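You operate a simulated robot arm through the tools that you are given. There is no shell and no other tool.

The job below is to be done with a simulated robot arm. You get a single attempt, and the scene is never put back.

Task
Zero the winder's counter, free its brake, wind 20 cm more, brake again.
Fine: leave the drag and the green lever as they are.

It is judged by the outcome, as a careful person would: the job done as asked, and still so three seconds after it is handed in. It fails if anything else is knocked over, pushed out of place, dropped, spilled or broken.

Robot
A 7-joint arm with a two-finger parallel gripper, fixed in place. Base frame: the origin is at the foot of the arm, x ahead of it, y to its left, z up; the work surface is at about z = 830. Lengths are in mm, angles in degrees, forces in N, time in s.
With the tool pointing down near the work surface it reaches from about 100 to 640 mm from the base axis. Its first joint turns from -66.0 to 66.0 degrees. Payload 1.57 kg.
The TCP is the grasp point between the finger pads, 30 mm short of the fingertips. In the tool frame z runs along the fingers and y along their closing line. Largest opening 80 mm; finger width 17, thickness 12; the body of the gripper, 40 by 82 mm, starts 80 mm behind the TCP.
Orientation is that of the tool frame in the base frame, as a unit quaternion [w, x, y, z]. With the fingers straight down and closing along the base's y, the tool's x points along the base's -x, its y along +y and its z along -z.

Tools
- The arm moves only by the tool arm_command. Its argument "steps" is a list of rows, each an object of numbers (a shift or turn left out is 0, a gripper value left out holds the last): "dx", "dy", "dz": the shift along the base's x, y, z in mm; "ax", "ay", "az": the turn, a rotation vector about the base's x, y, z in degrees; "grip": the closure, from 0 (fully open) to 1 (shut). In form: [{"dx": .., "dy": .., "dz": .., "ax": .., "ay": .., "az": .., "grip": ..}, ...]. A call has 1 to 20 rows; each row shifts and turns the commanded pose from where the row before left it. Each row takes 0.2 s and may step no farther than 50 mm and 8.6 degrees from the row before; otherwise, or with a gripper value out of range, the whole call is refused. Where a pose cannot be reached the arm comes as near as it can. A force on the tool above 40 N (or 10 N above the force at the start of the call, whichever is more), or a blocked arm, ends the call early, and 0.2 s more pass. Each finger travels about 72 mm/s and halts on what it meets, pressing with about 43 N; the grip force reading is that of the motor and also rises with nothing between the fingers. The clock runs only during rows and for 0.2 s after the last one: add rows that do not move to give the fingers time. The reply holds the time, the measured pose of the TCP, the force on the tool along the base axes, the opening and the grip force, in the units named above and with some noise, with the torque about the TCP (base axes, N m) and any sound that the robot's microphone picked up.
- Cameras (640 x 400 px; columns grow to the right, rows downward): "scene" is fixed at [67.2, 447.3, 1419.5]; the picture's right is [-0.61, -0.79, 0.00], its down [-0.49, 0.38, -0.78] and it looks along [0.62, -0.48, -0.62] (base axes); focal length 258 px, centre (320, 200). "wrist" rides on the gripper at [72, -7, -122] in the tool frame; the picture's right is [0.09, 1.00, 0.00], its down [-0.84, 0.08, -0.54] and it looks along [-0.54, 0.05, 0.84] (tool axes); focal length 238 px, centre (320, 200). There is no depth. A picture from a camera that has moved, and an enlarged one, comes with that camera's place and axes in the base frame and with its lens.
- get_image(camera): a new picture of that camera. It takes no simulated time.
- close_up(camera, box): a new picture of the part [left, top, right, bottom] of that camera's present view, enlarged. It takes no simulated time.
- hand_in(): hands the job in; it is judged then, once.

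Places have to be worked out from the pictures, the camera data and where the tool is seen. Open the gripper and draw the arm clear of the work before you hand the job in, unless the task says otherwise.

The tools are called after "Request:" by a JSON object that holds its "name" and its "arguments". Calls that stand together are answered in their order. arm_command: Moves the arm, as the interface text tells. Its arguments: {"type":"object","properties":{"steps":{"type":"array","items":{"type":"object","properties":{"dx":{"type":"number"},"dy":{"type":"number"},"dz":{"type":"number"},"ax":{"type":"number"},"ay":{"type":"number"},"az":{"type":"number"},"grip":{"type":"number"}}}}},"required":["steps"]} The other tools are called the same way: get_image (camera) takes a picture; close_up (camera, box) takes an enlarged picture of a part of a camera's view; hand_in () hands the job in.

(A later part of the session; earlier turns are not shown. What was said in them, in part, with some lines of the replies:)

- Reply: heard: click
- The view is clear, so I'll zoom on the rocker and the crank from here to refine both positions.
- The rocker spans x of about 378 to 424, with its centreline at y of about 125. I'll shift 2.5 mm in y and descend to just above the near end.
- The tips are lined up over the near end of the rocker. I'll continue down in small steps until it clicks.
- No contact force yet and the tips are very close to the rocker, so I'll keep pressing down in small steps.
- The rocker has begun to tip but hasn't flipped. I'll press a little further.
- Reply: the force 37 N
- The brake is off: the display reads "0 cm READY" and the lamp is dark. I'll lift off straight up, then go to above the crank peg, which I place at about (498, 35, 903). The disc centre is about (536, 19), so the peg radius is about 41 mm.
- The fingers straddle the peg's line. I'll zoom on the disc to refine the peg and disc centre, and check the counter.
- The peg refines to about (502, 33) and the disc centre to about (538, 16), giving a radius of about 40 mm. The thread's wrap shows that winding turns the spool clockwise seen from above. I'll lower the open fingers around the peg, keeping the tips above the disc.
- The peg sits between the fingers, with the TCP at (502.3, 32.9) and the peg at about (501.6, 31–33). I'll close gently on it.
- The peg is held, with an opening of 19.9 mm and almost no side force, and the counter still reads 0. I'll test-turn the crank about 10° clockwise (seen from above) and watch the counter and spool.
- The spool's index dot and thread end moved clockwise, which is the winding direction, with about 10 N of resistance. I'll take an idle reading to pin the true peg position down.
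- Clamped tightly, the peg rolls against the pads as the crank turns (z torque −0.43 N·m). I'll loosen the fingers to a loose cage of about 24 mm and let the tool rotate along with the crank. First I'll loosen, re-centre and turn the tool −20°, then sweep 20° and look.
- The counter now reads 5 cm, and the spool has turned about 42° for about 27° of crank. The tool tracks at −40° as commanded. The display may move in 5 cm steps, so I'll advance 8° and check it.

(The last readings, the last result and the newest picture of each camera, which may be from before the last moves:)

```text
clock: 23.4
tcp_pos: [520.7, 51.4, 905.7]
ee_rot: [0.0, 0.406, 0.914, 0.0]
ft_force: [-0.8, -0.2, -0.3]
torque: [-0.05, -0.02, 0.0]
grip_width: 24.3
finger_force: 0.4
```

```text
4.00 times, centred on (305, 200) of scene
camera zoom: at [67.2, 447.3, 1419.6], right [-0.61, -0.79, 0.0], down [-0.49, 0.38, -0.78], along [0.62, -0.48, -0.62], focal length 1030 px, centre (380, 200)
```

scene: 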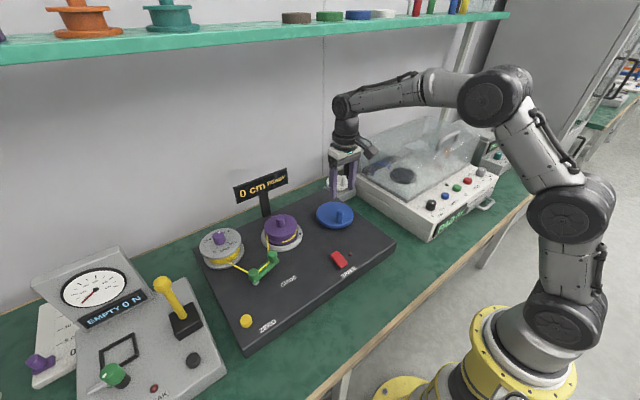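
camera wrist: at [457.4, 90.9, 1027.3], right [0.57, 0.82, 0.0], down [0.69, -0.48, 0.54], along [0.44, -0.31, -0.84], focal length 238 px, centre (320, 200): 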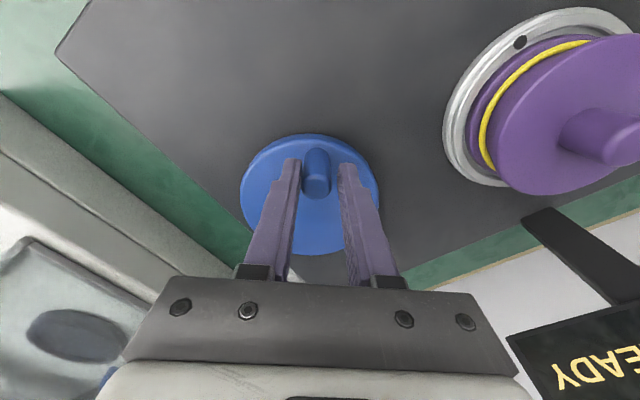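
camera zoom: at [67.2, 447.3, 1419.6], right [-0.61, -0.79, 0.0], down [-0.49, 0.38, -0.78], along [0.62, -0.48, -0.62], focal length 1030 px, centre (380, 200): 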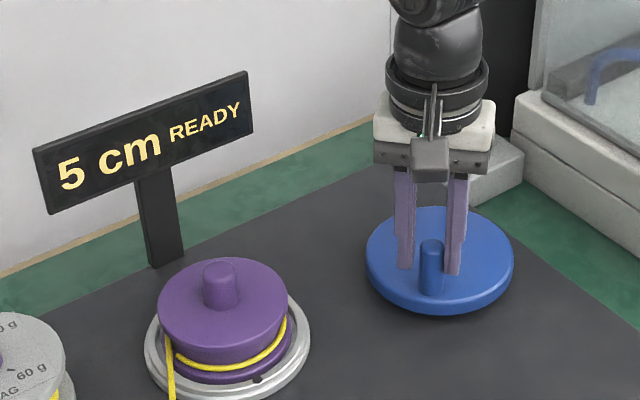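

It still reads 5 cm after about 34° of crank, so the display moves in coarse steps. I'll keep turning and note the exact crank angle of each change, so I can calibrate the true length.

Request:
{"name": "arm_command", "arguments": {"steps": [{"dx": 2.52, "dy": 1.2, "az": -4}, {"dx": 2.6, "dy": 1.02, "az": -4}, {"dx": 2.67, "dy": 0.83, "az": -4}, {"dx": 2.71, "dy": 0.65, "az": -4}, {}]}}

Request:
{"name": "close_up", "arguments": {"camera": "scene", "box": [225, 150, 385, 250]}}

Request:
{"name": "arm_command", "arguments": {"steps": [{"dx": 2.76, "dy": 0.46, "az": -4}, {}]}}

Request:
{"name": "close_up", "arguments": {"camera": "scene", "box": [225, 150, 385, 250]}}

Request:
{"name": "arm_command", "arguments": {"steps": [{"dx": 2.78, "dy": 0.26, "az": -4}, {}]}}

Request:
{"name": "close_up", "arguments": {"camera": "scene", "box": [225, 150, 385, 250]}}

Request:
{"name": "get_image", "arguments": {"camera": "wrist"}}

```text
clock: 24.6
tcp_pos: [532.2, 56.4, 905.7]
ee_rot: [0.0, 0.53, 0.848, 0.0]
ft_force: [-0.3, -0.6, 0.6]
torque: [-0.01, -0.04, 0.0]
grip_width: 23.9
finger_force: 0.1
```

```text
4.00 times, centred on (305, 200) of scene
camera zoom: at [67.2, 447.3, 1419.5], right [-0.61, -0.79, 0.0], down [-0.49, 0.38, -0.78], along [0.62, -0.48, -0.62], focal length 1030 px, centre (380, 200)
```

zoom: 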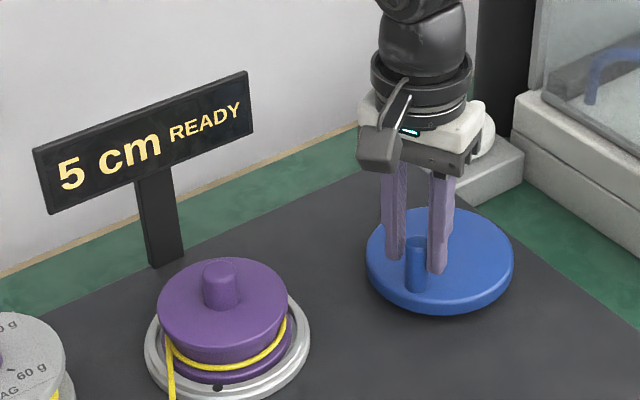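

```text
clock: 25.2
tcp_pos: [534.2, 56.5, 905.5]
ee_rot: [0.0, 0.56, 0.829, 0.0]
ft_force: [0.0, -0.3, 0.4]
torque: [0.0, 0.0, 0.0]
grip_width: 24.1
finger_force: 0.0
```

```text
4.00 times, centred on (305, 200) of scene
camera zoom: at [67.2, 447.3, 1419.5], right [-0.61, -0.79, 0.0], down [-0.49, 0.38, -0.78], along [0.62, -0.48, -0.62], focal length 1030 px, centre (380, 200)
```

zoom: 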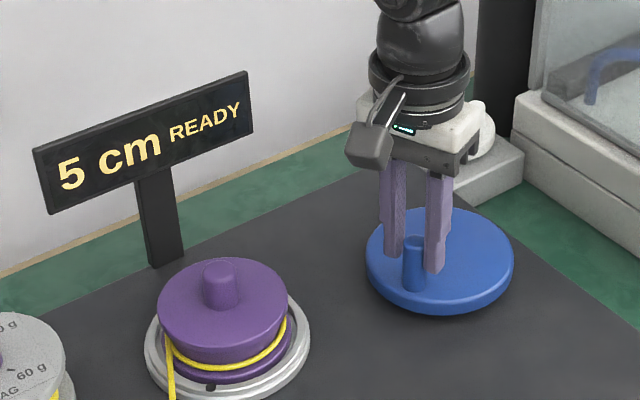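

```text
clock: 25.8
tcp_pos: [536.7, 56.9, 906.0]
ee_rot: [0.0, 0.588, 0.809, 0.0]
ft_force: [-1.1, 0.8, 0.6]
torque: [-0.01, 0.02, 0.03]
grip_width: 24.0
finger_force: 0.1
```

```text
4.00 times, centred on (305, 200) of scene
camera zoom: at [67.2, 447.3, 1419.5], right [-0.61, -0.79, 0.0], down [-0.49, 0.38, -0.78], along [0.62, -0.48, -0.62], focal length 1030 px, centre (380, 200)
```

zoom: 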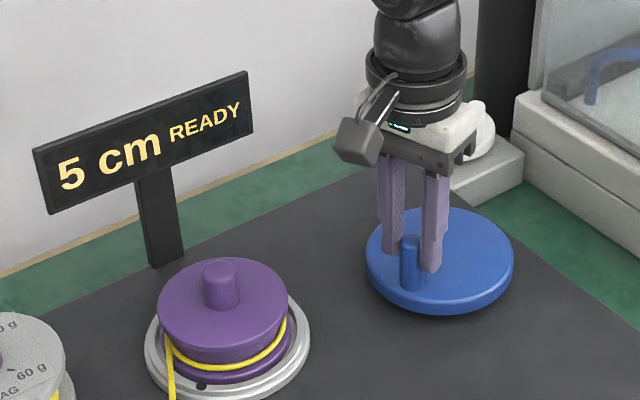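

```text
taken
camera wrist: at [508.9, 122.6, 1026.6], right [0.92, 0.39, 0.0], down [0.33, -0.77, 0.54], along [0.21, -0.5, -0.84], focal length 238 px, centre (320, 200)
```

wrist: 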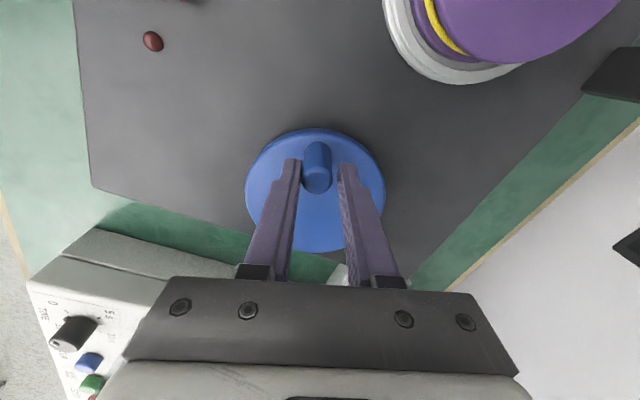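

Still 5 cm after about 59° of crank, which is about 100° at the spool. I'll continue in 3–4° steps to catch the next change.

Request:
{"name": "arm_command", "arguments": {"steps": [{"dx": 2.79, "dy": 0.07, "az": -4}, {}]}}

Request:
{"name": "close_up", "arguments": {"camera": "scene", "box": [225, 150, 385, 250]}}

Request:
{"name": "arm_command", "arguments": {"steps": [{"dx": 2.79, "dy": -0.13, "az": -4}, {}]}}

Request:
{"name": "close_up", "arguments": {"camera": "scene", "box": [225, 150, 385, 250]}}

Request:
{"name": "arm_command", "arguments": {"steps": [{"dx": 2.77, "dy": -0.32, "az": -4}, {}]}}

Request:
{"name": "close_up", "arguments": {"camera": "scene", "box": [225, 150, 385, 250]}}

```text
clock: 26.4
tcp_pos: [538.5, 56.2, 905.6]
ee_rot: [0.0, 0.616, 0.788, 0.001]
ft_force: [0.0, 0.0, -1.1]
torque: [-0.01, 0.0, 0.03]
grip_width: 24.0
finger_force: 0.3
```

```text
4.00 times, centred on (305, 200) of scene
camera zoom: at [67.2, 447.3, 1419.6], right [-0.61, -0.79, 0.0], down [-0.49, 0.38, -0.78], along [0.62, -0.48, -0.62], focal length 1030 px, centre (380, 200)
```

zoom: 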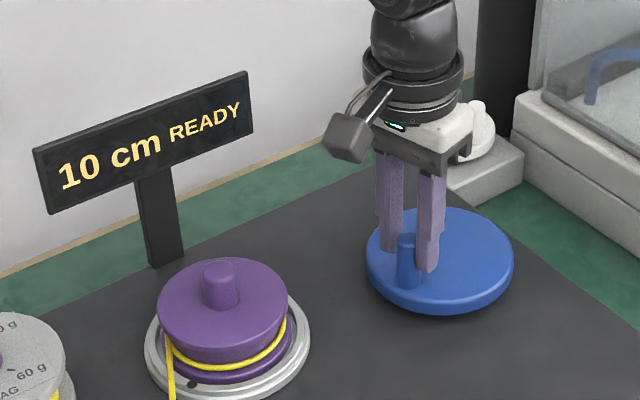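

```text
clock: 27.0
tcp_pos: [543.1, 58.2, 906.3]
ee_rot: [-0.001, 0.643, 0.766, 0.0]
ft_force: [0.2, 0.0, -0.8]
torque: [-0.03, 0.01, -0.01]
grip_width: 23.9
finger_force: 0.0
```

```text
4.00 times, centred on (305, 200) of scene
camera zoom: at [67.2, 447.3, 1419.5], right [-0.61, -0.79, 0.0], down [-0.49, 0.38, -0.78], along [0.62, -0.48, -0.62], focal length 1030 px, centre (380, 200)
```

zoom: 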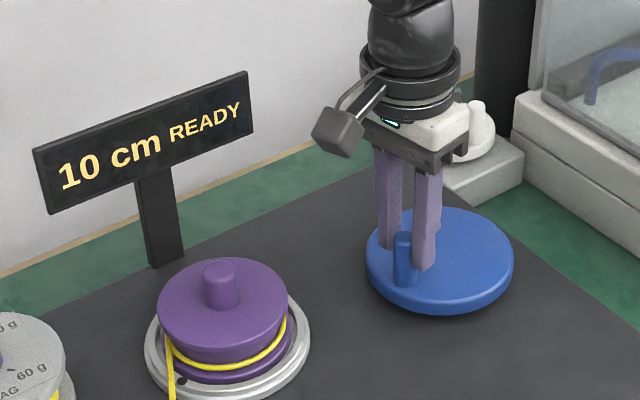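

```text
clock: 27.6
tcp_pos: [545.1, 58.7, 905.4]
ee_rot: [0.001, 0.669, 0.743, 0.0]
ft_force: [0.7, -0.7, 0.8]
torque: [-0.02, -0.01, -0.02]
grip_width: 24.2
finger_force: 0.7
```

```text
4.00 times, centred on (305, 200) of scene
camera zoom: at [67.2, 447.3, 1419.5], right [-0.61, -0.79, 0.0], down [-0.49, 0.38, -0.78], along [0.62, -0.48, -0.62], focal length 1030 px, centre (380, 200)
```

zoom: 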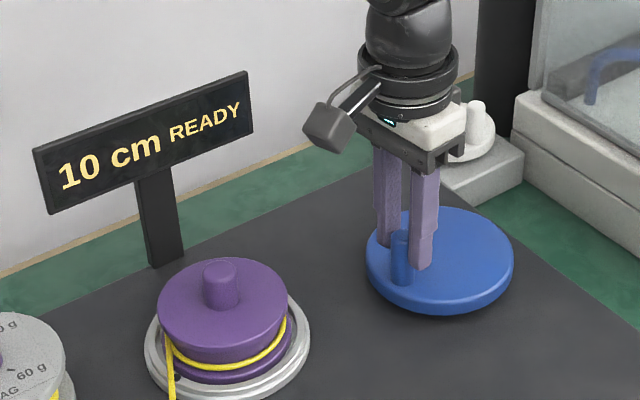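

The counter changed to 10 cm between 58° and 62° of crank. With 0→5 falling below 26°, that fits rounding to the nearest 5 cm at about 8° of crank per cm, so 20 cm is about 160°. I'll continue to the 10→15 change, expected near 100°, to confirm.

Request:
{"name": "arm_command", "arguments": {"steps": [{"dx": 2.75, "dy": -0.51, "az": -4}, {"dx": 2.7, "dy": -0.71, "az": -4}, {"dx": 2.64, "dy": -0.89, "az": -4}, {"dx": 2.58, "dy": -1.07, "az": -4}, {"dx": 2.5, "dy": -1.25, "az": -4}, {}]}}

Request:
{"name": "close_up", "arguments": {"camera": "scene", "box": [225, 150, 385, 250]}}

Request:
{"name": "arm_command", "arguments": {"steps": [{"dx": 2.4, "dy": -1.42, "az": -4}, {}]}}

Request:
{"name": "close_up", "arguments": {"camera": "scene", "box": [225, 150, 385, 250]}}

Request:
{"name": "get_image", "arguments": {"camera": "wrist"}}

```text
clock: 29.0
tcp_pos: [559.5, 52.4, 905.4]
ee_rot: [0.0, 0.789, 0.614, 0.0]
ft_force: [0.1, 0.2, 0.9]
torque: [-0.05, -0.01, 0.02]
grip_width: 24.2
finger_force: 0.1
```

```text
4.00 times, centred on (305, 200) of scene
camera zoom: at [67.2, 447.3, 1419.5], right [-0.61, -0.79, 0.0], down [-0.49, 0.38, -0.78], along [0.62, -0.48, -0.62], focal length 1030 px, centre (380, 200)
```

zoom: 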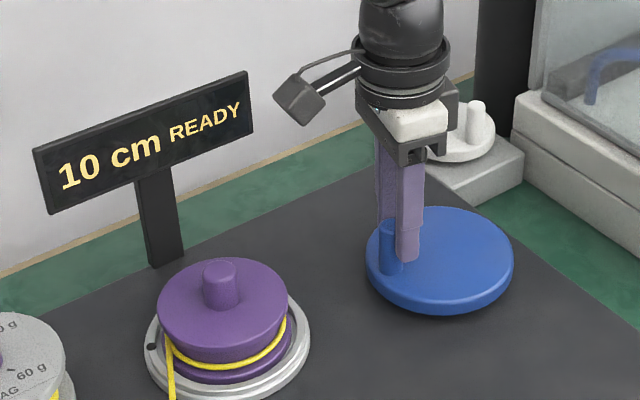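

```text
clock: 29.6
tcp_pos: [561.4, 52.3, 905.1]
ee_rot: [0.0, 0.809, 0.587, 0.0]
ft_force: [0.7, 0.0, 0.1]
torque: [0.03, 0.01, -0.01]
grip_width: 23.9
finger_force: 0.0
```

```text
4.00 times, centred on (305, 200) of scene
camera zoom: at [67.2, 447.3, 1419.5], right [-0.61, -0.79, 0.0], down [-0.49, 0.38, -0.78], along [0.62, -0.48, -0.62], focal length 1030 px, centre (380, 200)
```

zoom: 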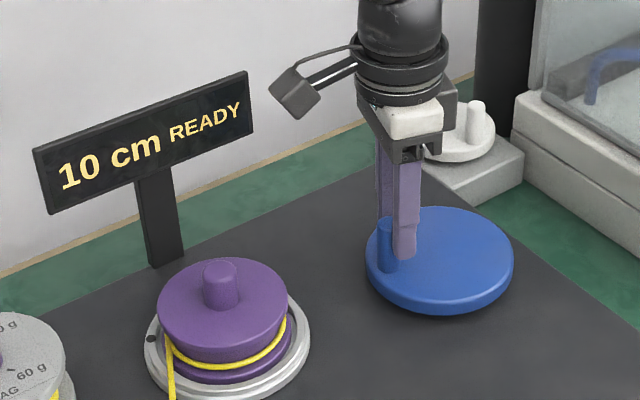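

```text
taken
camera wrist: at [577.9, 122.3, 1026.5], right [0.98, -0.22, 0.0], down [-0.19, -0.82, 0.54], along [-0.12, -0.53, -0.84], focal length 238 px, centre (320, 200)
```

wrist: 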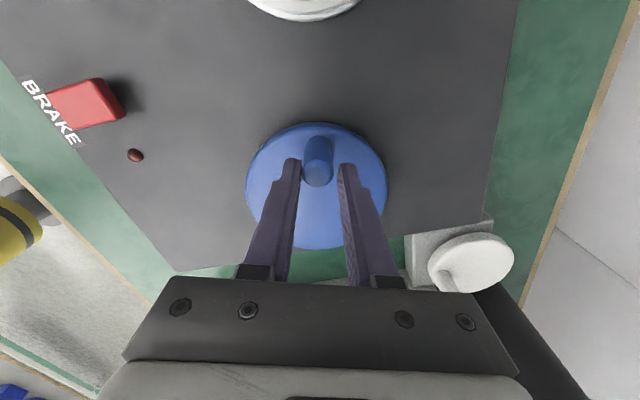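

The tool is tracking well at −108°, but the peg seems to be drifting toward one edge of the fingers. I'll zoom in to measure that.

Request:
{"name": "close_up", "arguments": {"camera": "wrist", "box": [240, 110, 400, 260]}}

Request:
{"name": "close_up", "arguments": {"camera": "scene", "box": [305, 180, 365, 235]}}

```text
2.67 times, centred on (320, 185) of wrist
camera zoom: at [577.9, 122.3, 1026.5], right [0.98, -0.22, 0.0], down [-0.19, -0.82, 0.54], along [-0.12, -0.53, -0.84], focal length 636 px, centre (320, 240)
```

zoom: 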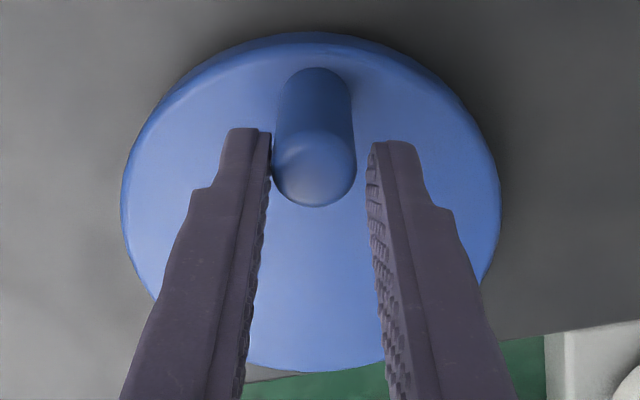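

```text
7.27 times, centred on (335, 208) of scene
camera zoom: at [67.2, 447.3, 1419.5], right [-0.61, -0.79, 0.0], down [-0.49, 0.38, -0.78], along [0.62, -0.48, -0.62], focal length 1873 px, centre (211, 146)
```

zoom: 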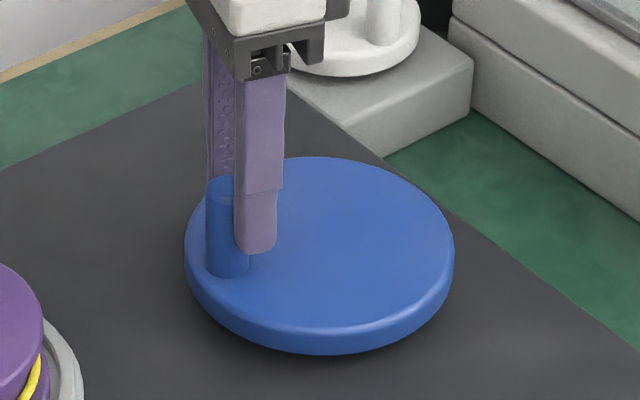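

From the perspective-correct views, the true disc centre is about (549, 15.4) and the peg radius about 47.5 mm, so the peg has slid toward the finger edge. I'll slide the fingers about 10 mm along their own flats to re-centre on the peg, which won't turn the crank, and verify.

Request:
{"name": "arm_command", "arguments": {"steps": [{"dx": 0.8, "dy": 2.4}, {"dx": 0.8, "dy": 2.4}, {"dx": 0.8, "dy": 2.4}, {"dx": 0.7, "dy": 2.3}, {}]}}

Request:
{"name": "close_up", "arguments": {"camera": "wrist", "box": [240, 110, 400, 260]}}

Request:
{"name": "close_up", "arguments": {"camera": "scene", "box": [225, 150, 385, 250]}}

```text
clock: 30.8
tcp_pos: [563.8, 60.9, 905.6]
ee_rot: [0.0, 0.809, 0.587, -0.001]
ft_force: [0.2, 0.6, 0.2]
torque: [-0.02, 0.03, 0.01]
grip_width: 24.0
finger_force: 0.1
```

```text
2.67 times, centred on (320, 185) of wrist
camera zoom: at [580.8, 131.9, 1025.7], right [0.98, -0.22, 0.0], down [-0.18, -0.82, 0.54], along [-0.12, -0.53, -0.84], focal length 636 px, centre (320, 240)
```

zoom: 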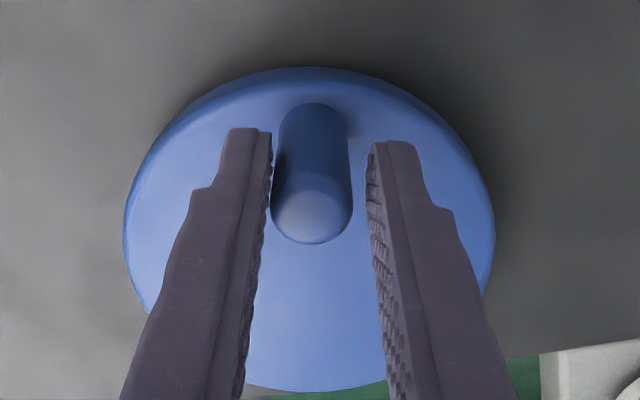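

```text
4.00 times, centred on (305, 200) of scene
camera zoom: at [67.2, 447.3, 1419.5], right [-0.61, -0.79, 0.0], down [-0.49, 0.38, -0.78], along [0.62, -0.48, -0.62], focal length 1030 px, centre (380, 200)
```

zoom: 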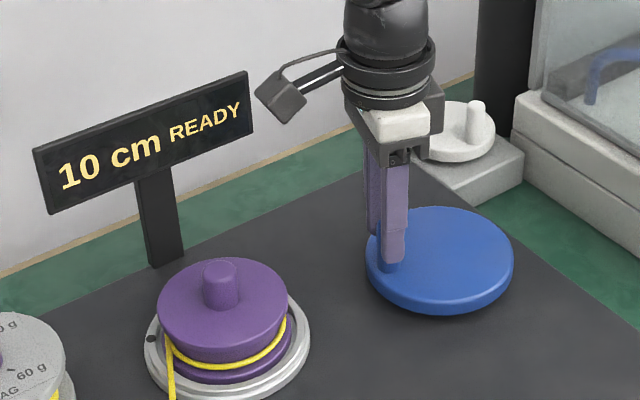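

Well centred now, and the crank hasn't moved (still 10 cm). I'll continue with 4° rows about the corrected centre, checking the counter after each one around the expected 10→15 change.

Request:
{"name": "arm_command", "arguments": {"steps": [{"dx": 1.57, "dy": -0.6, "az": -2}, {}]}}

Request:
{"name": "close_up", "arguments": {"camera": "scene", "box": [225, 150, 385, 250]}}

Request:
{"name": "arm_command", "arguments": {"steps": [{"dx": 1.55, "dy": -0.65, "az": -2}, {}]}}

Request:
{"name": "close_up", "arguments": {"camera": "scene", "box": [225, 150, 385, 250]}}

Request:
{"name": "arm_command", "arguments": {"steps": [{"dx": 1.53, "dy": -0.71, "az": -2}, {}]}}

Request:
{"name": "close_up", "arguments": {"camera": "scene", "box": [225, 150, 385, 250]}}

Request:
{"name": "arm_command", "arguments": {"steps": [{"dx": 1.5, "dy": -0.75, "az": -2}, {}]}}

Request:
{"name": "close_up", "arguments": {"camera": "scene", "box": [225, 150, 385, 250]}}

```text
clock: 31.4
tcp_pos: [565.1, 60.3, 904.2]
ee_rot: [0.001, 0.819, 0.573, 0.0]
ft_force: [-1.0, 0.0, 1.0]
torque: [-0.02, 0.05, -0.02]
grip_width: 24.3
finger_force: 0.0
```

```text
4.00 times, centred on (305, 200) of scene
camera zoom: at [67.2, 447.3, 1419.5], right [-0.61, -0.79, 0.0], down [-0.49, 0.38, -0.78], along [0.62, -0.48, -0.62], focal length 1030 px, centre (380, 200)
```

zoom: 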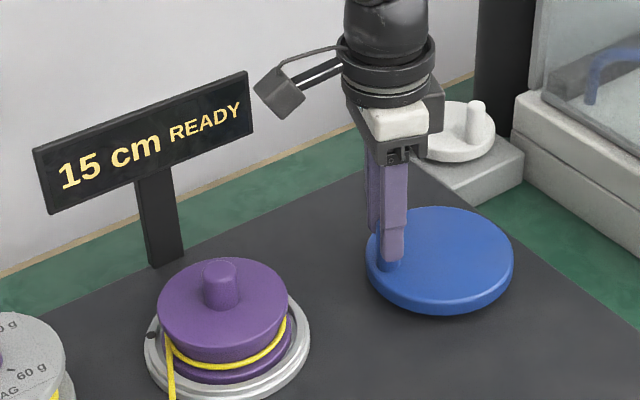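

```text
clock: 32.0
tcp_pos: [567.0, 59.8, 903.9]
ee_rot: [0.0, 0.829, 0.559, 0.001]
ft_force: [-0.2, -0.5, 0.6]
torque: [0.03, -0.01, 0.02]
grip_width: 24.1
finger_force: 0.0
```

```text
4.00 times, centred on (305, 200) of scene
camera zoom: at [67.2, 447.3, 1419.5], right [-0.61, -0.79, 0.0], down [-0.49, 0.38, -0.78], along [0.62, -0.48, -0.62], focal length 1030 px, centre (380, 200)
```

zoom: 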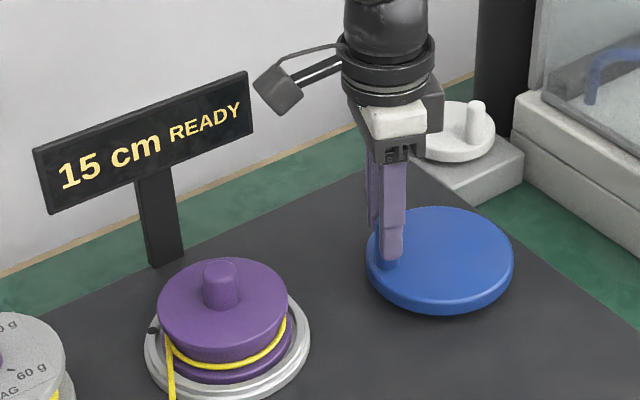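

```text
clock: 32.6
tcp_pos: [568.6, 57.9, 904.7]
ee_rot: [0.001, 0.839, 0.544, 0.0]
ft_force: [0.3, -0.7, -0.1]
torque: [-0.02, -0.07, 0.0]
grip_width: 24.3
finger_force: 0.2
```

```text
4.00 times, centred on (305, 200) of scene
camera zoom: at [67.2, 447.3, 1419.5], right [-0.61, -0.79, 0.0], down [-0.49, 0.38, -0.78], along [0.62, -0.48, -0.62], focal length 1030 px, centre (380, 200)
```

zoom: 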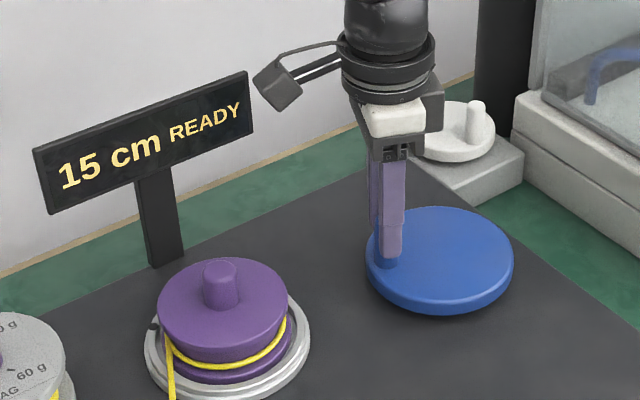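

```text
clock: 33.2
tcp_pos: [569.6, 57.4, 905.9]
ee_rot: [0.0, 0.848, 0.53, 0.0]
ft_force: [-0.1, 0.3, -0.3]
torque: [0.02, 0.01, -0.03]
grip_width: 24.3
finger_force: 0.2
```

```text
4.00 times, centred on (305, 200) of scene
camera zoom: at [67.2, 447.3, 1419.5], right [-0.61, -0.79, 0.0], down [-0.49, 0.38, -0.78], along [0.62, -0.48, -0.62], focal length 1030 px, centre (380, 200)
```

zoom: 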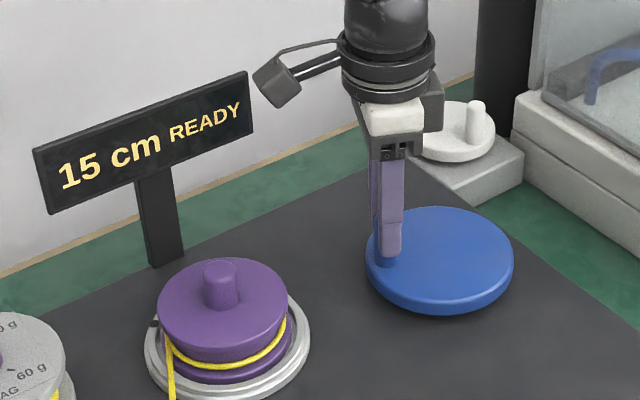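

The 10→15 change came at about 86° of crank and 5→10 at about 52°, so 5 cm is about 34.5° and the display rounds to the nearest 5. A true 20 cm is therefore about 52° beyond the 10→15 change. I'll continue in 4° rows and check the tool's tracking.

Request:
{"name": "arm_command", "arguments": {"steps": [{"dx": 2.92, "dy": -1.67, "az": -4}, {"dx": 2.8, "dy": -1.88, "az": -4}, {"dx": 2.65, "dy": -2.06, "az": -4}, {}]}}

Request:
{"name": "close_up", "arguments": {"camera": "wrist", "box": [240, 110, 400, 260]}}

Request:
{"name": "close_up", "arguments": {"camera": "scene", "box": [225, 150, 385, 250]}}

```text
clock: 34.2
tcp_pos: [577.5, 51.3, 905.0]
ee_rot: [0.0, 0.899, 0.438, 0.001]
ft_force: [0.2, -0.3, 0.3]
torque: [0.02, 0.01, -0.02]
grip_width: 24.1
finger_force: 0.4
```

```text
2.67 times, centred on (320, 185) of wrist
camera zoom: at [617.6, 112.3, 1025.9], right [0.84, -0.54, 0.0], down [-0.46, -0.71, 0.54], along [-0.29, -0.46, -0.84], focal length 636 px, centre (320, 240)
```

zoom: 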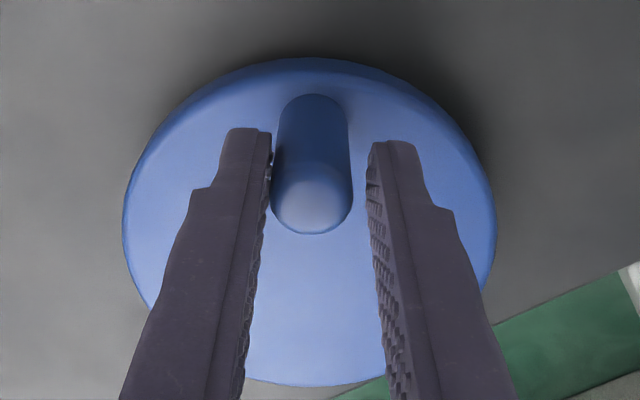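

```text
4.00 times, centred on (305, 200) of scene
camera zoom: at [67.2, 447.3, 1419.5], right [-0.61, -0.79, 0.0], down [-0.49, 0.38, -0.78], along [0.62, -0.48, -0.62], focal length 1030 px, centre (380, 200)
```

zoom: 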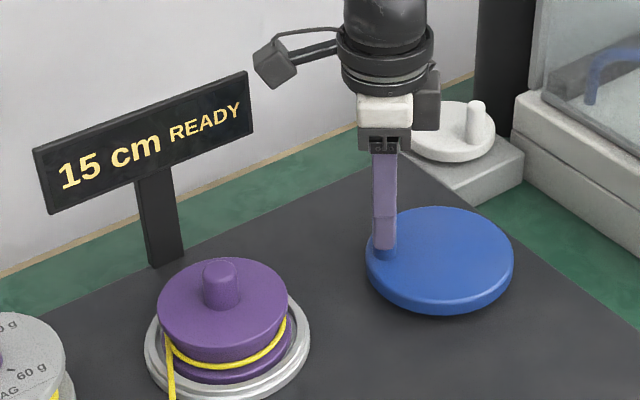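

The tool tracks cleanly at −128° and the peg stays in the cage. I'll carry on toward the 15→20 change, expected after about 15° more, with a slight outward correction.

Request:
{"name": "arm_command", "arguments": {"steps": [{"dx": 2.8, "dy": -1.84, "az": -4}, {"dx": 2.65, "dy": -2.0, "az": -4}, {"dx": 2.47, "dy": -2.2, "az": -4}, {}]}}

Request:
{"name": "close_up", "arguments": {"camera": "scene", "box": [225, 150, 385, 250]}}

Request:
{"name": "arm_command", "arguments": {"steps": [{"dx": 1.02, "dy": -1.34, "az": -2}, {}]}}

Request:
{"name": "close_up", "arguments": {"camera": "scene", "box": [225, 150, 385, 250]}}

Request:
{"name": "close_up", "arguments": {"camera": "wrist", "box": [240, 110, 400, 260]}}

```text
clock: 35.2
tcp_pos: [585.3, 45.2, 905.1]
ee_rot: [-0.001, 0.94, 0.342, 0.0]
ft_force: [-0.1, 0.3, 0.7]
torque: [0.0, 0.02, -0.03]
grip_width: 24.4
finger_force: 0.1
```

```text
4.00 times, centred on (305, 200) of scene
camera zoom: at [67.2, 447.3, 1419.5], right [-0.61, -0.79, 0.0], down [-0.49, 0.38, -0.78], along [0.62, -0.48, -0.62], focal length 1030 px, centre (380, 200)
```

zoom: 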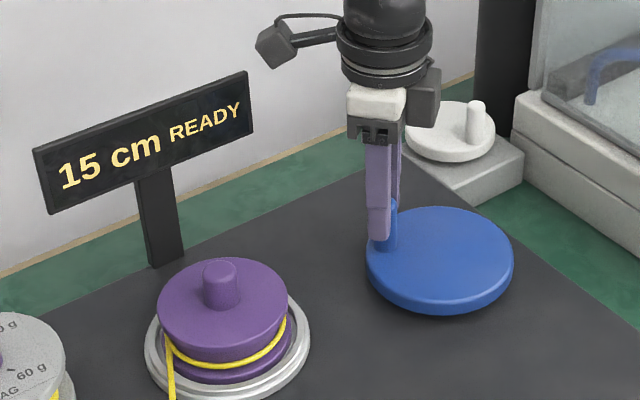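

```text
clock: 35.8
tcp_pos: [588.2, 44.3, 903.9]
ee_rot: [0.001, 0.945, 0.326, 0.0]
ft_force: [0.7, 0.7, -0.6]
torque: [0.01, 0.0, -0.04]
grip_width: 24.5
finger_force: 0.1
```

```text
4.00 times, centred on (305, 200) of scene
camera zoom: at [67.2, 447.3, 1419.5], right [-0.61, -0.79, 0.0], down [-0.49, 0.38, -0.78], along [0.62, -0.48, -0.62], focal length 1030 px, centre (380, 200)
```

zoom: 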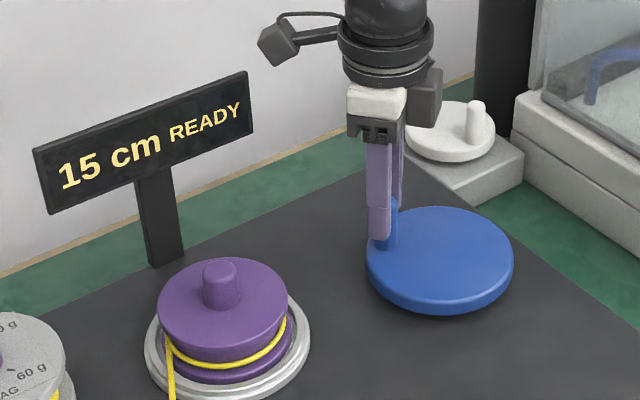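

```text
2.67 times, centred on (320, 185) of wrist
camera zoom: at [640.2, 93.4, 1025.7], right [0.69, -0.73, 0.0], down [-0.61, -0.58, 0.54], along [-0.4, -0.37, -0.84], focal length 636 px, centre (320, 240)
```

zoom: 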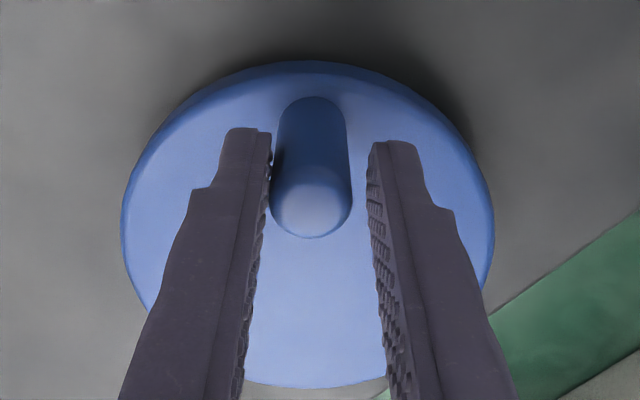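

Still 15 cm, as expected at about 119° of crank, and the camera bracket stays clear of the sign. I'll continue in 2° rows to catch the 15→20 change.

Request:
{"name": "arm_command", "arguments": {"steps": [{"dx": 0.97, "dy": -1.38, "az": -2}, {}]}}

Request:
{"name": "close_up", "arguments": {"camera": "scene", "box": [225, 150, 385, 250]}}

Request:
{"name": "arm_command", "arguments": {"steps": [{"dx": 0.92, "dy": -1.41, "az": -2}, {}]}}

Request:
{"name": "close_up", "arguments": {"camera": "scene", "box": [225, 150, 385, 250]}}

Request:
{"name": "arm_command", "arguments": {"steps": [{"dx": 0.87, "dy": -1.44, "az": -2}, {}]}}

Request:
{"name": "close_up", "arguments": {"camera": "scene", "box": [225, 150, 385, 250]}}

```text
clock: 36.4
tcp_pos: [589.4, 42.6, 903.8]
ee_rot: [0.0, 0.951, 0.308, 0.0]
ft_force: [0.5, -0.4, 0.9]
torque: [-0.02, 0.04, 0.01]
grip_width: 24.5
finger_force: 0.4
```

```text
4.00 times, centred on (305, 200) of scene
camera zoom: at [67.2, 447.3, 1419.5], right [-0.61, -0.79, 0.0], down [-0.49, 0.38, -0.78], along [0.62, -0.48, -0.62], focal length 1030 px, centre (380, 200)
```

zoom: 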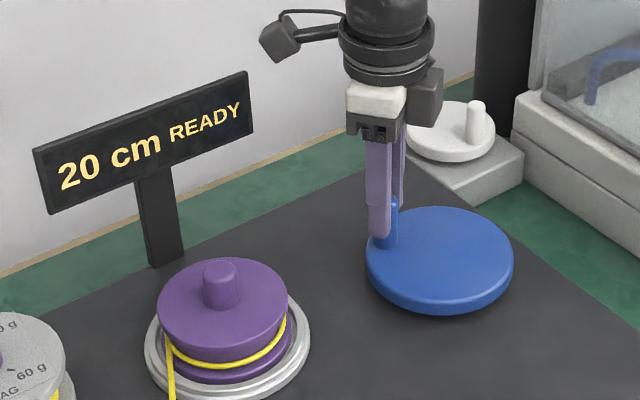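

```text
clock: 37.0
tcp_pos: [588.6, 41.8, 905.9]
ee_rot: [0.0, 0.956, 0.292, 0.001]
ft_force: [0.2, -0.5, 0.1]
torque: [0.0, 0.0, -0.02]
grip_width: 24.1
finger_force: 0.4
```

```text
4.00 times, centred on (305, 200) of scene
camera zoom: at [67.2, 447.3, 1419.5], right [-0.61, -0.79, 0.0], down [-0.49, 0.38, -0.78], along [0.62, -0.48, -0.62], focal length 1030 px, centre (380, 200)
```

zoom: 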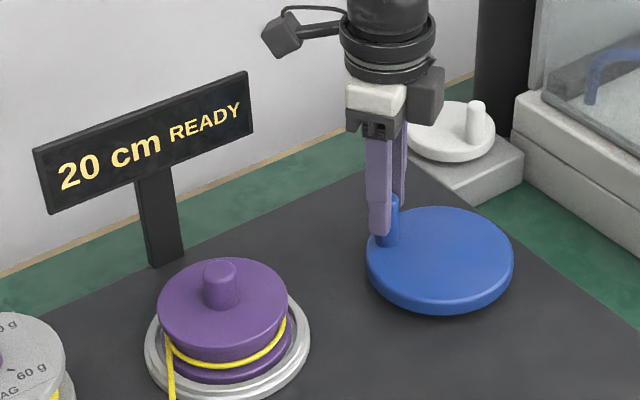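

```text
clock: 37.6
tcp_pos: [589.5, 39.0, 905.8]
ee_rot: [0.001, 0.961, 0.276, 0.0]
ft_force: [-0.5, -0.5, 0.8]
torque: [-0.04, -0.01, -0.03]
grip_width: 24.2
finger_force: 0.2
```

```text
4.00 times, centred on (305, 200) of scene
camera zoom: at [67.2, 447.3, 1419.5], right [-0.61, -0.79, 0.0], down [-0.49, 0.38, -0.78], along [0.62, -0.48, -0.62], focal length 1030 px, centre (380, 200)
```

zoom: 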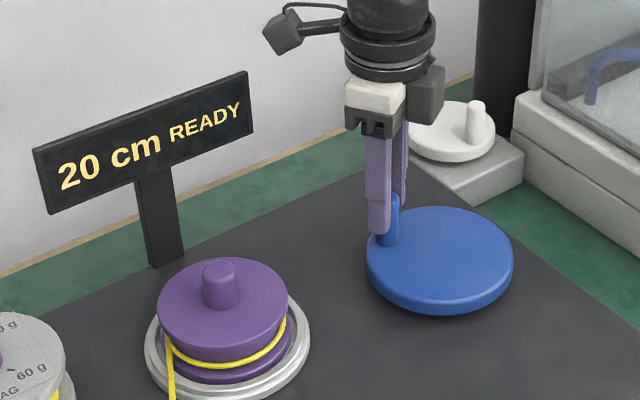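

The display shows 20 cm from about 120° of crank, so with the 34° spacing a true 20.0 cm is about 17° past that change. I'm 5° past it now, so I'll turn 12° more.

Request:
{"name": "arm_command", "arguments": {"steps": [{"dx": 0.82, "dy": -1.47, "az": -1}, {"dx": 0.78, "dy": -1.49, "az": -1}, {"dx": 0.72, "dy": -1.52, "az": -1}, {"dx": 0.67, "dy": -1.54, "az": -1}, {"dx": 0.61, "dy": -1.56, "az": -1}, {"dx": 0.56, "dy": -1.59, "az": -1}, {}]}}

Request:
{"name": "close_up", "arguments": {"camera": "scene", "box": [225, 150, 385, 250]}}

Request:
{"name": "close_up", "arguments": {"camera": "wrist", "box": [240, 110, 400, 260]}}

```text
clock: 39.2
tcp_pos: [594.1, 32.5, 905.0]
ee_rot: [0.0, 0.974, 0.225, 0.0]
ft_force: [0.1, 0.6, 0.4]
torque: [0.01, 0.0, 0.01]
grip_width: 24.1
finger_force: 0.0
```

```text
4.00 times, centred on (305, 200) of scene
camera zoom: at [67.2, 447.3, 1419.5], right [-0.61, -0.79, 0.0], down [-0.49, 0.38, -0.78], along [0.62, -0.48, -0.62], focal length 1030 px, centre (380, 200)
```

zoom: 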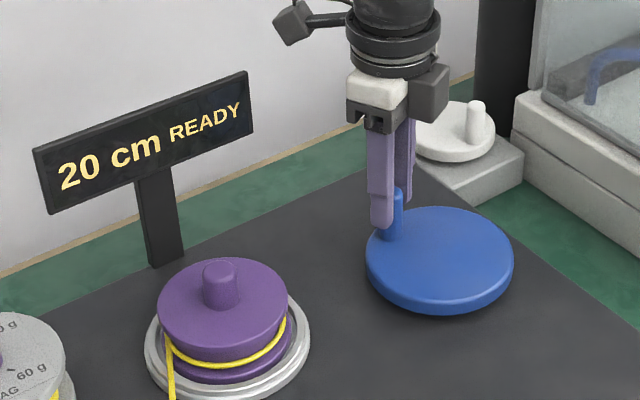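

```text
2.67 times, centred on (320, 185) of wrist
camera zoom: at [655.7, 69.5, 1026.3], right [0.52, -0.85, 0.0], down [-0.72, -0.44, 0.54], along [-0.46, -0.28, -0.84], focal length 636 px, centre (320, 240)
```

zoom: 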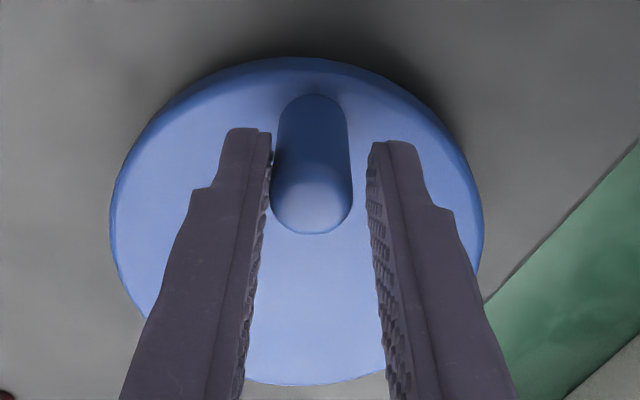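

By the camera-derived pose, I'm about 2° short of the target (about 19.7 cm). I'll add that last 2°, then open the fingers and lift straight up off the peg.

Request:
{"name": "arm_command", "arguments": {"steps": [{"dx": 0.55, "dy": -1.59, "az": -1}, {}, {"grip": 0.45}, {}, {}, {"dz": 25}, {"dz": 40}, {"dz": 40}, {}]}}

Request:
{"name": "close_up", "arguments": {"camera": "scene", "box": [225, 150, 385, 250]}}

Request:
{"name": "get_image", "arguments": {"camera": "scene"}}

```text
clock: 41.2
tcp_pos: [597.7, 28.6, 1010.0]
ee_rot: [0.001, 0.976, 0.216, 0.0]
ft_force: [-0.4, 0.2, -0.1]
torque: [0.0, -0.03, 0.02]
grip_width: 44.1
finger_force: 0.0
```

```text
4.00 times, centred on (305, 200) of scene
camera zoom: at [67.2, 447.3, 1419.5], right [-0.61, -0.79, 0.0], down [-0.49, 0.38, -0.78], along [0.62, -0.48, -0.62], focal length 1030 px, centre (380, 200)
```

zoom: 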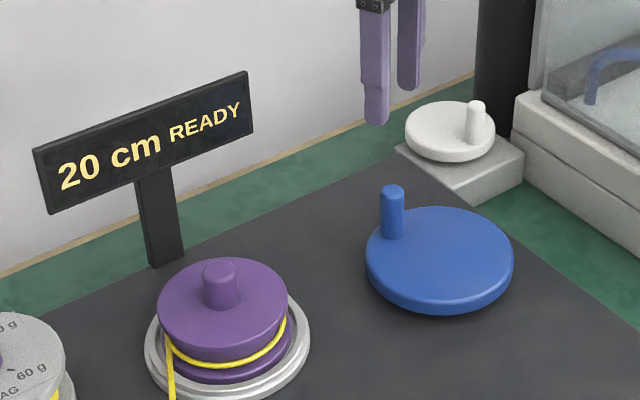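

```text
taken
```

scene: 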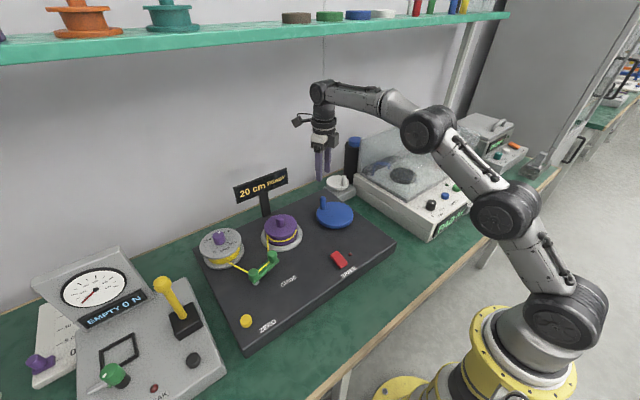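

The crank is released, the counter holds at 20 cm READY, and the peg angle in the picture confirms about 138–140° of turn. Next I'll rotate the tool back while travelling high to above the far end of the brake rocker, closing the fingers on the way.

Request:
{"name": "arm_command", "arguments": {"steps": [{"dx": -8.9, "dy": 4.7, "az": 7.75, "grip": 1}, {"dx": -8.9, "dy": 4.7, "az": 7.75}, {"dx": -8.9, "dy": 4.7, "az": 7.75}, {"dx": -8.9, "dy": 4.7, "az": 7.75}, {"dx": -8.9, "dy": 4.7, "az": 7.75}, {"dx": -8.9, "dy": 4.7, "az": 7.75}, {"dx": -8.9, "dy": 4.7, "az": 7.75}, {"dx": -8.9, "dy": 4.7, "az": 7.75}, {"dx": -8.9, "dy": 4.7, "az": 7.75}, {"dx": -8.9, "dy": 4.7, "az": 7.75}, {"dx": -8.9, "dy": 4.7, "az": 7.75}, {"dx": -8.9, "dy": 4.7, "az": 7.75}, {"dx": -8.9, "dy": 4.7, "az": 7.75}, {"dx": -8.9, "dy": 4.7, "az": 7.75}, {"dx": -8.9, "dy": 4.7, "az": 7.75}, {"dx": -8.9, "dy": 4.7, "az": 7.75}, {"dx": -8.9, "dy": 4.7, "az": 7.75}, {"dx": -8.9, "dy": 4.7, "az": 7.75}, {"dx": -8.9, "dy": 4.7, "az": 7.75}, {"dx": -8.9, "dy": 4.7, "az": 7.75}]}}

Request:
{"name": "get_image", "arguments": {"camera": "wrist"}}

Request:
{"name": "get_image", "arguments": {"camera": "scene"}}

```text
clock: 45.4
tcp_pos: [418.0, 124.5, 1009.4]
ee_rot: [0.0, -0.001, 1.0, 0.0]
ft_force: [-0.4, 0.6, 0.0]
torque: [-0.02, 0.0, -0.01]
grip_width: 0.1
finger_force: 20.9
```

```text
taken
camera wrist: at [346.7, 117.7, 1131.4], right [-0.09, 1.0, 0.0], down [0.84, 0.08, 0.54], along [0.54, 0.05, -0.84], focal length 238 px, centre (320, 200)
```

wrist: 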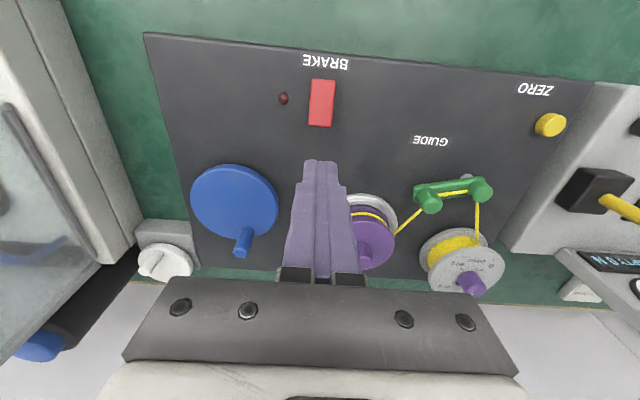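

```text
taken
```

scene: 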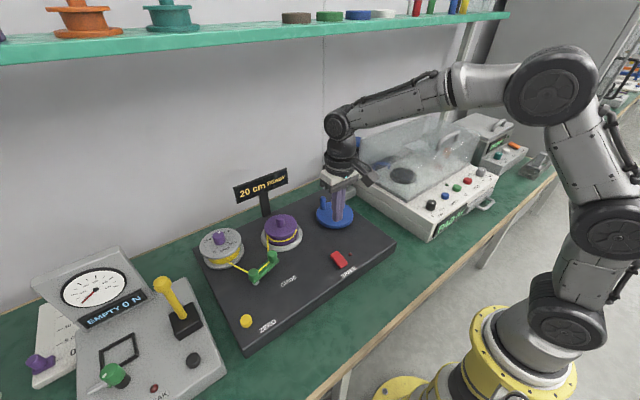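

I'm over the far end of the rocker with the tool back in its original orientation. A close-up of the rocker and the counter before pressing.

Request:
{"name": "close_up", "arguments": {"camera": "wrist", "box": [275, 60, 365, 170]}}

Request:
{"name": "close_up", "arguments": {"camera": "scene", "box": [225, 160, 305, 220]}}

Request:
{"name": "close_up", "arguments": {"camera": "wrist", "box": [180, 150, 290, 275]}}

```text
3.64 times, centred on (320, 115) of wrist
camera zoom: at [346.7, 117.7, 1131.4], right [-0.09, 1.0, 0.0], down [0.84, 0.08, 0.54], along [0.54, 0.05, -0.84], focal length 867 px, centre (320, 509)
```

zoom: 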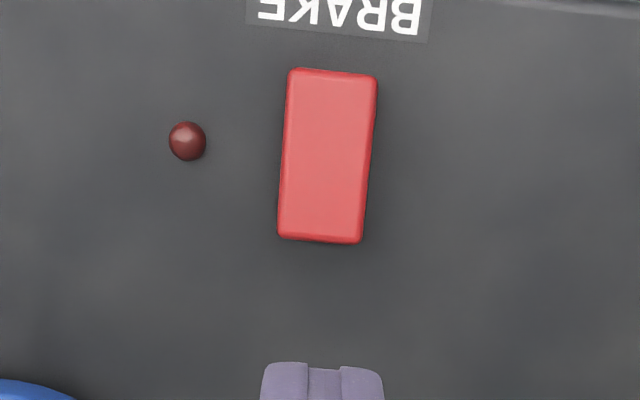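

```text
6.67 times, centred on (265, 190) of scene
camera zoom: at [67.2, 447.3, 1419.5], right [-0.61, -0.79, 0.0], down [-0.49, 0.38, -0.78], along [0.62, -0.48, -0.62], focal length 1716 px, centre (687, 267)
```

zoom: 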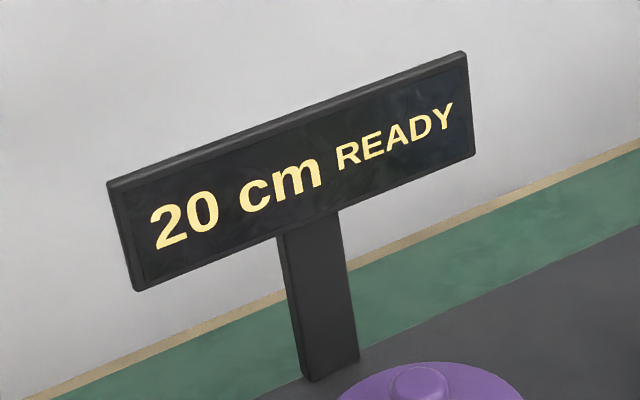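

```text
3.20 times, centred on (235, 212) of wrist
camera zoom: at [346.7, 117.7, 1131.4], right [-0.09, 1.0, 0.0], down [0.84, 0.08, 0.54], along [0.54, 0.05, -0.84], focal length 763 px, centre (592, 160)
```

zoom: 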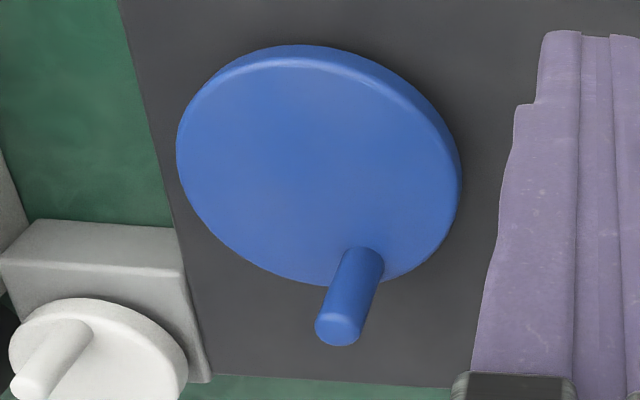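

The far end is now raised, ending at x of about 424. I'll shift 2 mm back to x of about 416.7 and descend to just above it.

Request:
{"name": "arm_command", "arguments": {"steps": [{"dx": -2, "dz": -40}, {"dz": -40}, {"dz": -35}, {}, {"dz": -4}, {"dz": -4}, {}]}}

Request:
{"name": "close_up", "arguments": {"camera": "scene", "box": [310, 220, 390, 290]}}

```text
clock: 47.0
tcp_pos: [415.3, 123.6, 886.9]
ee_rot: [0.0, 0.0, 1.0, 0.0]
ft_force: [0.9, -0.1, 1.1]
torque: [0.0, 0.01, 0.01]
grip_width: 0.1
finger_force: 21.1
```

```text
5.71 times, centred on (350, 255) of scene
camera zoom: at [67.2, 447.3, 1419.5], right [-0.61, -0.79, 0.0], down [-0.49, 0.38, -0.78], along [0.62, -0.48, -0.62], focal length 1471 px, centre (149, -114)
```

zoom: 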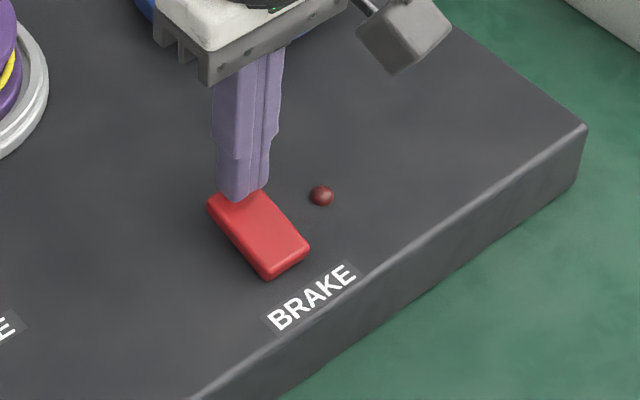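

The tips are just above the far end of the rocker. I'll press down in small steps until it clicks and the lamp comes on.

Request:
{"name": "arm_command", "arguments": {"steps": [{"dz": -2}, {"dz": -2}, {"dz": -2}, {"dz": -2}, {}]}}

Request:
{"name": "close_up", "arguments": {"camera": "scene", "box": [310, 220, 390, 290]}}

```text
clock: 48.2
tcp_pos: [415.9, 123.3, 878.7]
ee_rot: [0.0, 0.0, 1.0, 0.0]
ft_force: [0.9, 0.1, 0.4]
torque: [0.02, 0.03, 0.01]
grip_width: 0.1
finger_force: 21.1
```

```text
5.71 times, centred on (350, 255) of scene
camera zoom: at [67.2, 447.3, 1419.6], right [-0.61, -0.79, 0.0], down [-0.49, 0.38, -0.78], along [0.62, -0.48, -0.62], focal length 1471 px, centre (149, -114)
```

zoom: 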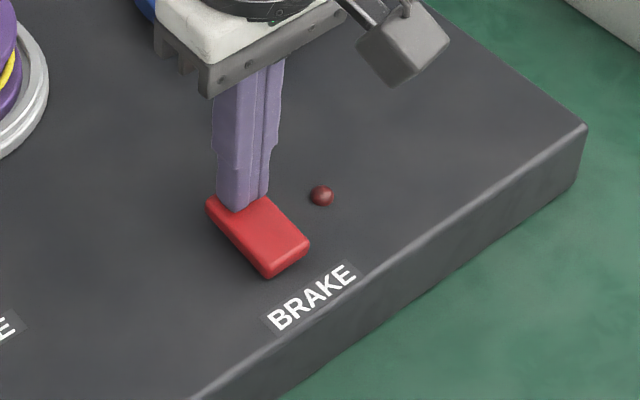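

The rocker is starting to tip, so I'll press slightly further.

Request:
{"name": "arm_command", "arguments": {"steps": [{"dz": -1.5}, {"dz": -1.5}, {}]}}

Request:
{"name": "close_up", "arguments": {"camera": "scene", "box": [310, 220, 390, 290]}}

Request:
{"name": "close_up", "arguments": {"camera": "scene", "box": [225, 160, 305, 220]}}

```text
clock: 49.0
tcp_pos: [415.7, 122.6, 876.2]
ee_rot: [0.0, 0.0, 1.0, 0.0]
ft_force: [-0.3, 1.0, 1.0]
torque: [0.03, 0.0, -0.02]
grip_width: 0.0
finger_force: 20.6
```

```text
5.71 times, centred on (350, 255) of scene
camera zoom: at [67.2, 447.3, 1419.5], right [-0.61, -0.79, 0.0], down [-0.49, 0.38, -0.78], along [0.62, -0.48, -0.62], focal length 1471 px, centre (149, -114)
```

zoom: 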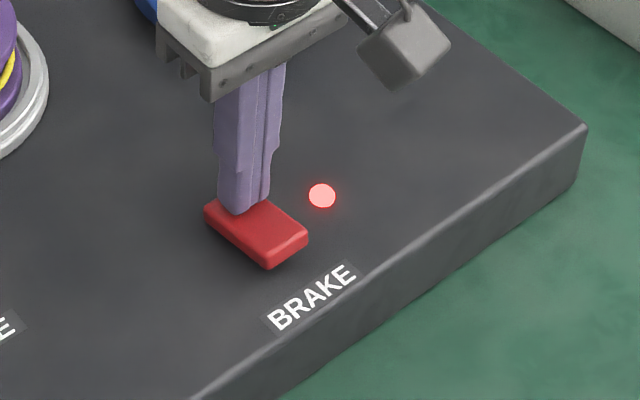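

```text
6.67 times, centred on (265, 190) of scene
camera zoom: at [67.2, 447.3, 1419.5], right [-0.61, -0.79, 0.0], down [-0.49, 0.38, -0.78], along [0.62, -0.48, -0.62], focal length 1716 px, centre (687, 267)
```

zoom: 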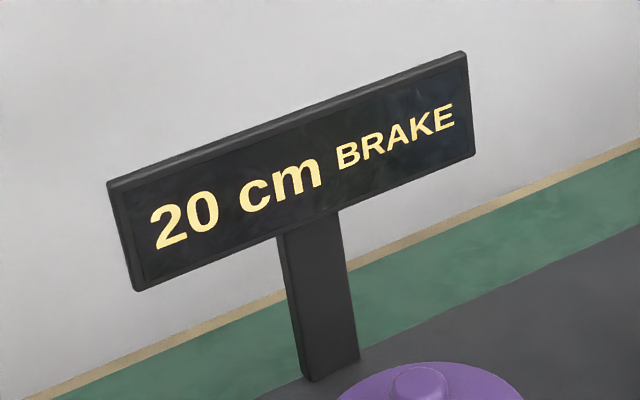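

The brake is back on: the lamp is lit and the display reads "20 cm BRAKE". I'll lift straight up, draw back clear of the winder and open the gripper.

Request:
{"name": "arm_command", "arguments": {"steps": [{"dz": 20}, {"dz": 45}, {"dz": 45}, {"dz": 45}, {"dz": 45}, {"dx": -35, "grip": 0}, {"dx": -35}, {}, {}, {}]}}

Request:
{"name": "get_image", "arguments": {"camera": "scene"}}

Request:
{"name": "close_up", "arguments": {"camera": "scene", "box": [190, 160, 410, 350]}}

Request:
{"name": "get_image", "arguments": {"camera": "wrist"}}

```text
clock: 51.2
tcp_pos: [345.1, 122.1, 1075.4]
ee_rot: [0.0, 0.0, 1.0, 0.0]
ft_force: [0.6, -0.4, -0.1]
torque: [-0.01, 0.0, -0.02]
grip_width: 80.1
finger_force: 0.1
```

```text
taken
```

scene: 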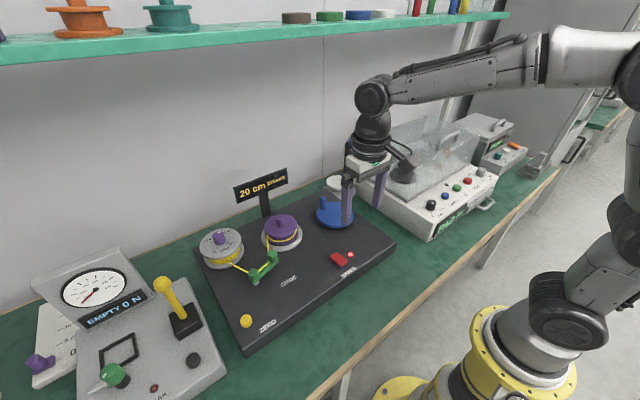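

```text
2.11 times, centred on (300, 255) of scene
camera zoom: at [67.2, 447.3, 1419.5], right [-0.61, -0.79, 0.0], down [-0.49, 0.38, -0.78], along [0.62, -0.48, -0.62], focal length 542 px, centre (362, 84)
```

zoom: 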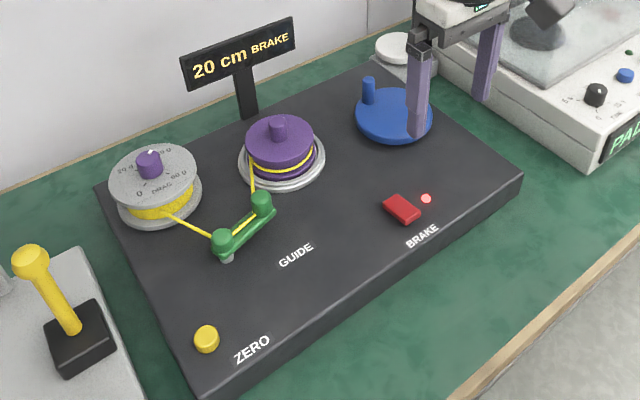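

```text
taken
camera wrist: at [274.1, 115.7, 1197.3], right [-0.09, 1.0, 0.0], down [0.84, 0.08, 0.54], along [0.54, 0.05, -0.84], focal length 238 px, centre (320, 200)
```

wrist: 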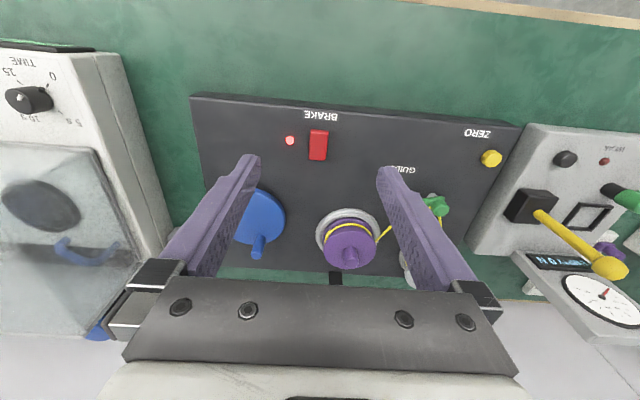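

The winder reads "20 cm BRAKE" with its lamp lit. The drag knob and green guide lever look as they did at the start, nothing else was moved, and the gripper is open and clear. Handing in.

Request:
{"name": "hand_in", "arguments": {}}

```text
The job is handed in.
```

The job is done and handed in; I don't have the judge's verdict. I zeroed the counter, freed the brake, wound on 20 cm and put the brake back on. The display now reads "20 cm BRAKE" with the brake lamp lit.

- **Length wound:** the display only moves in 5 cm steps. I worked out the length from how far the crank turned between steps and stopped at about 20 cm, give or take half a centimetre.
- **Drag and green lever:** I didn't touch either one, and both look as they did at the start. Nothing else was knocked or moved.
- **Arm:** the gripper is open and clear of the winder.
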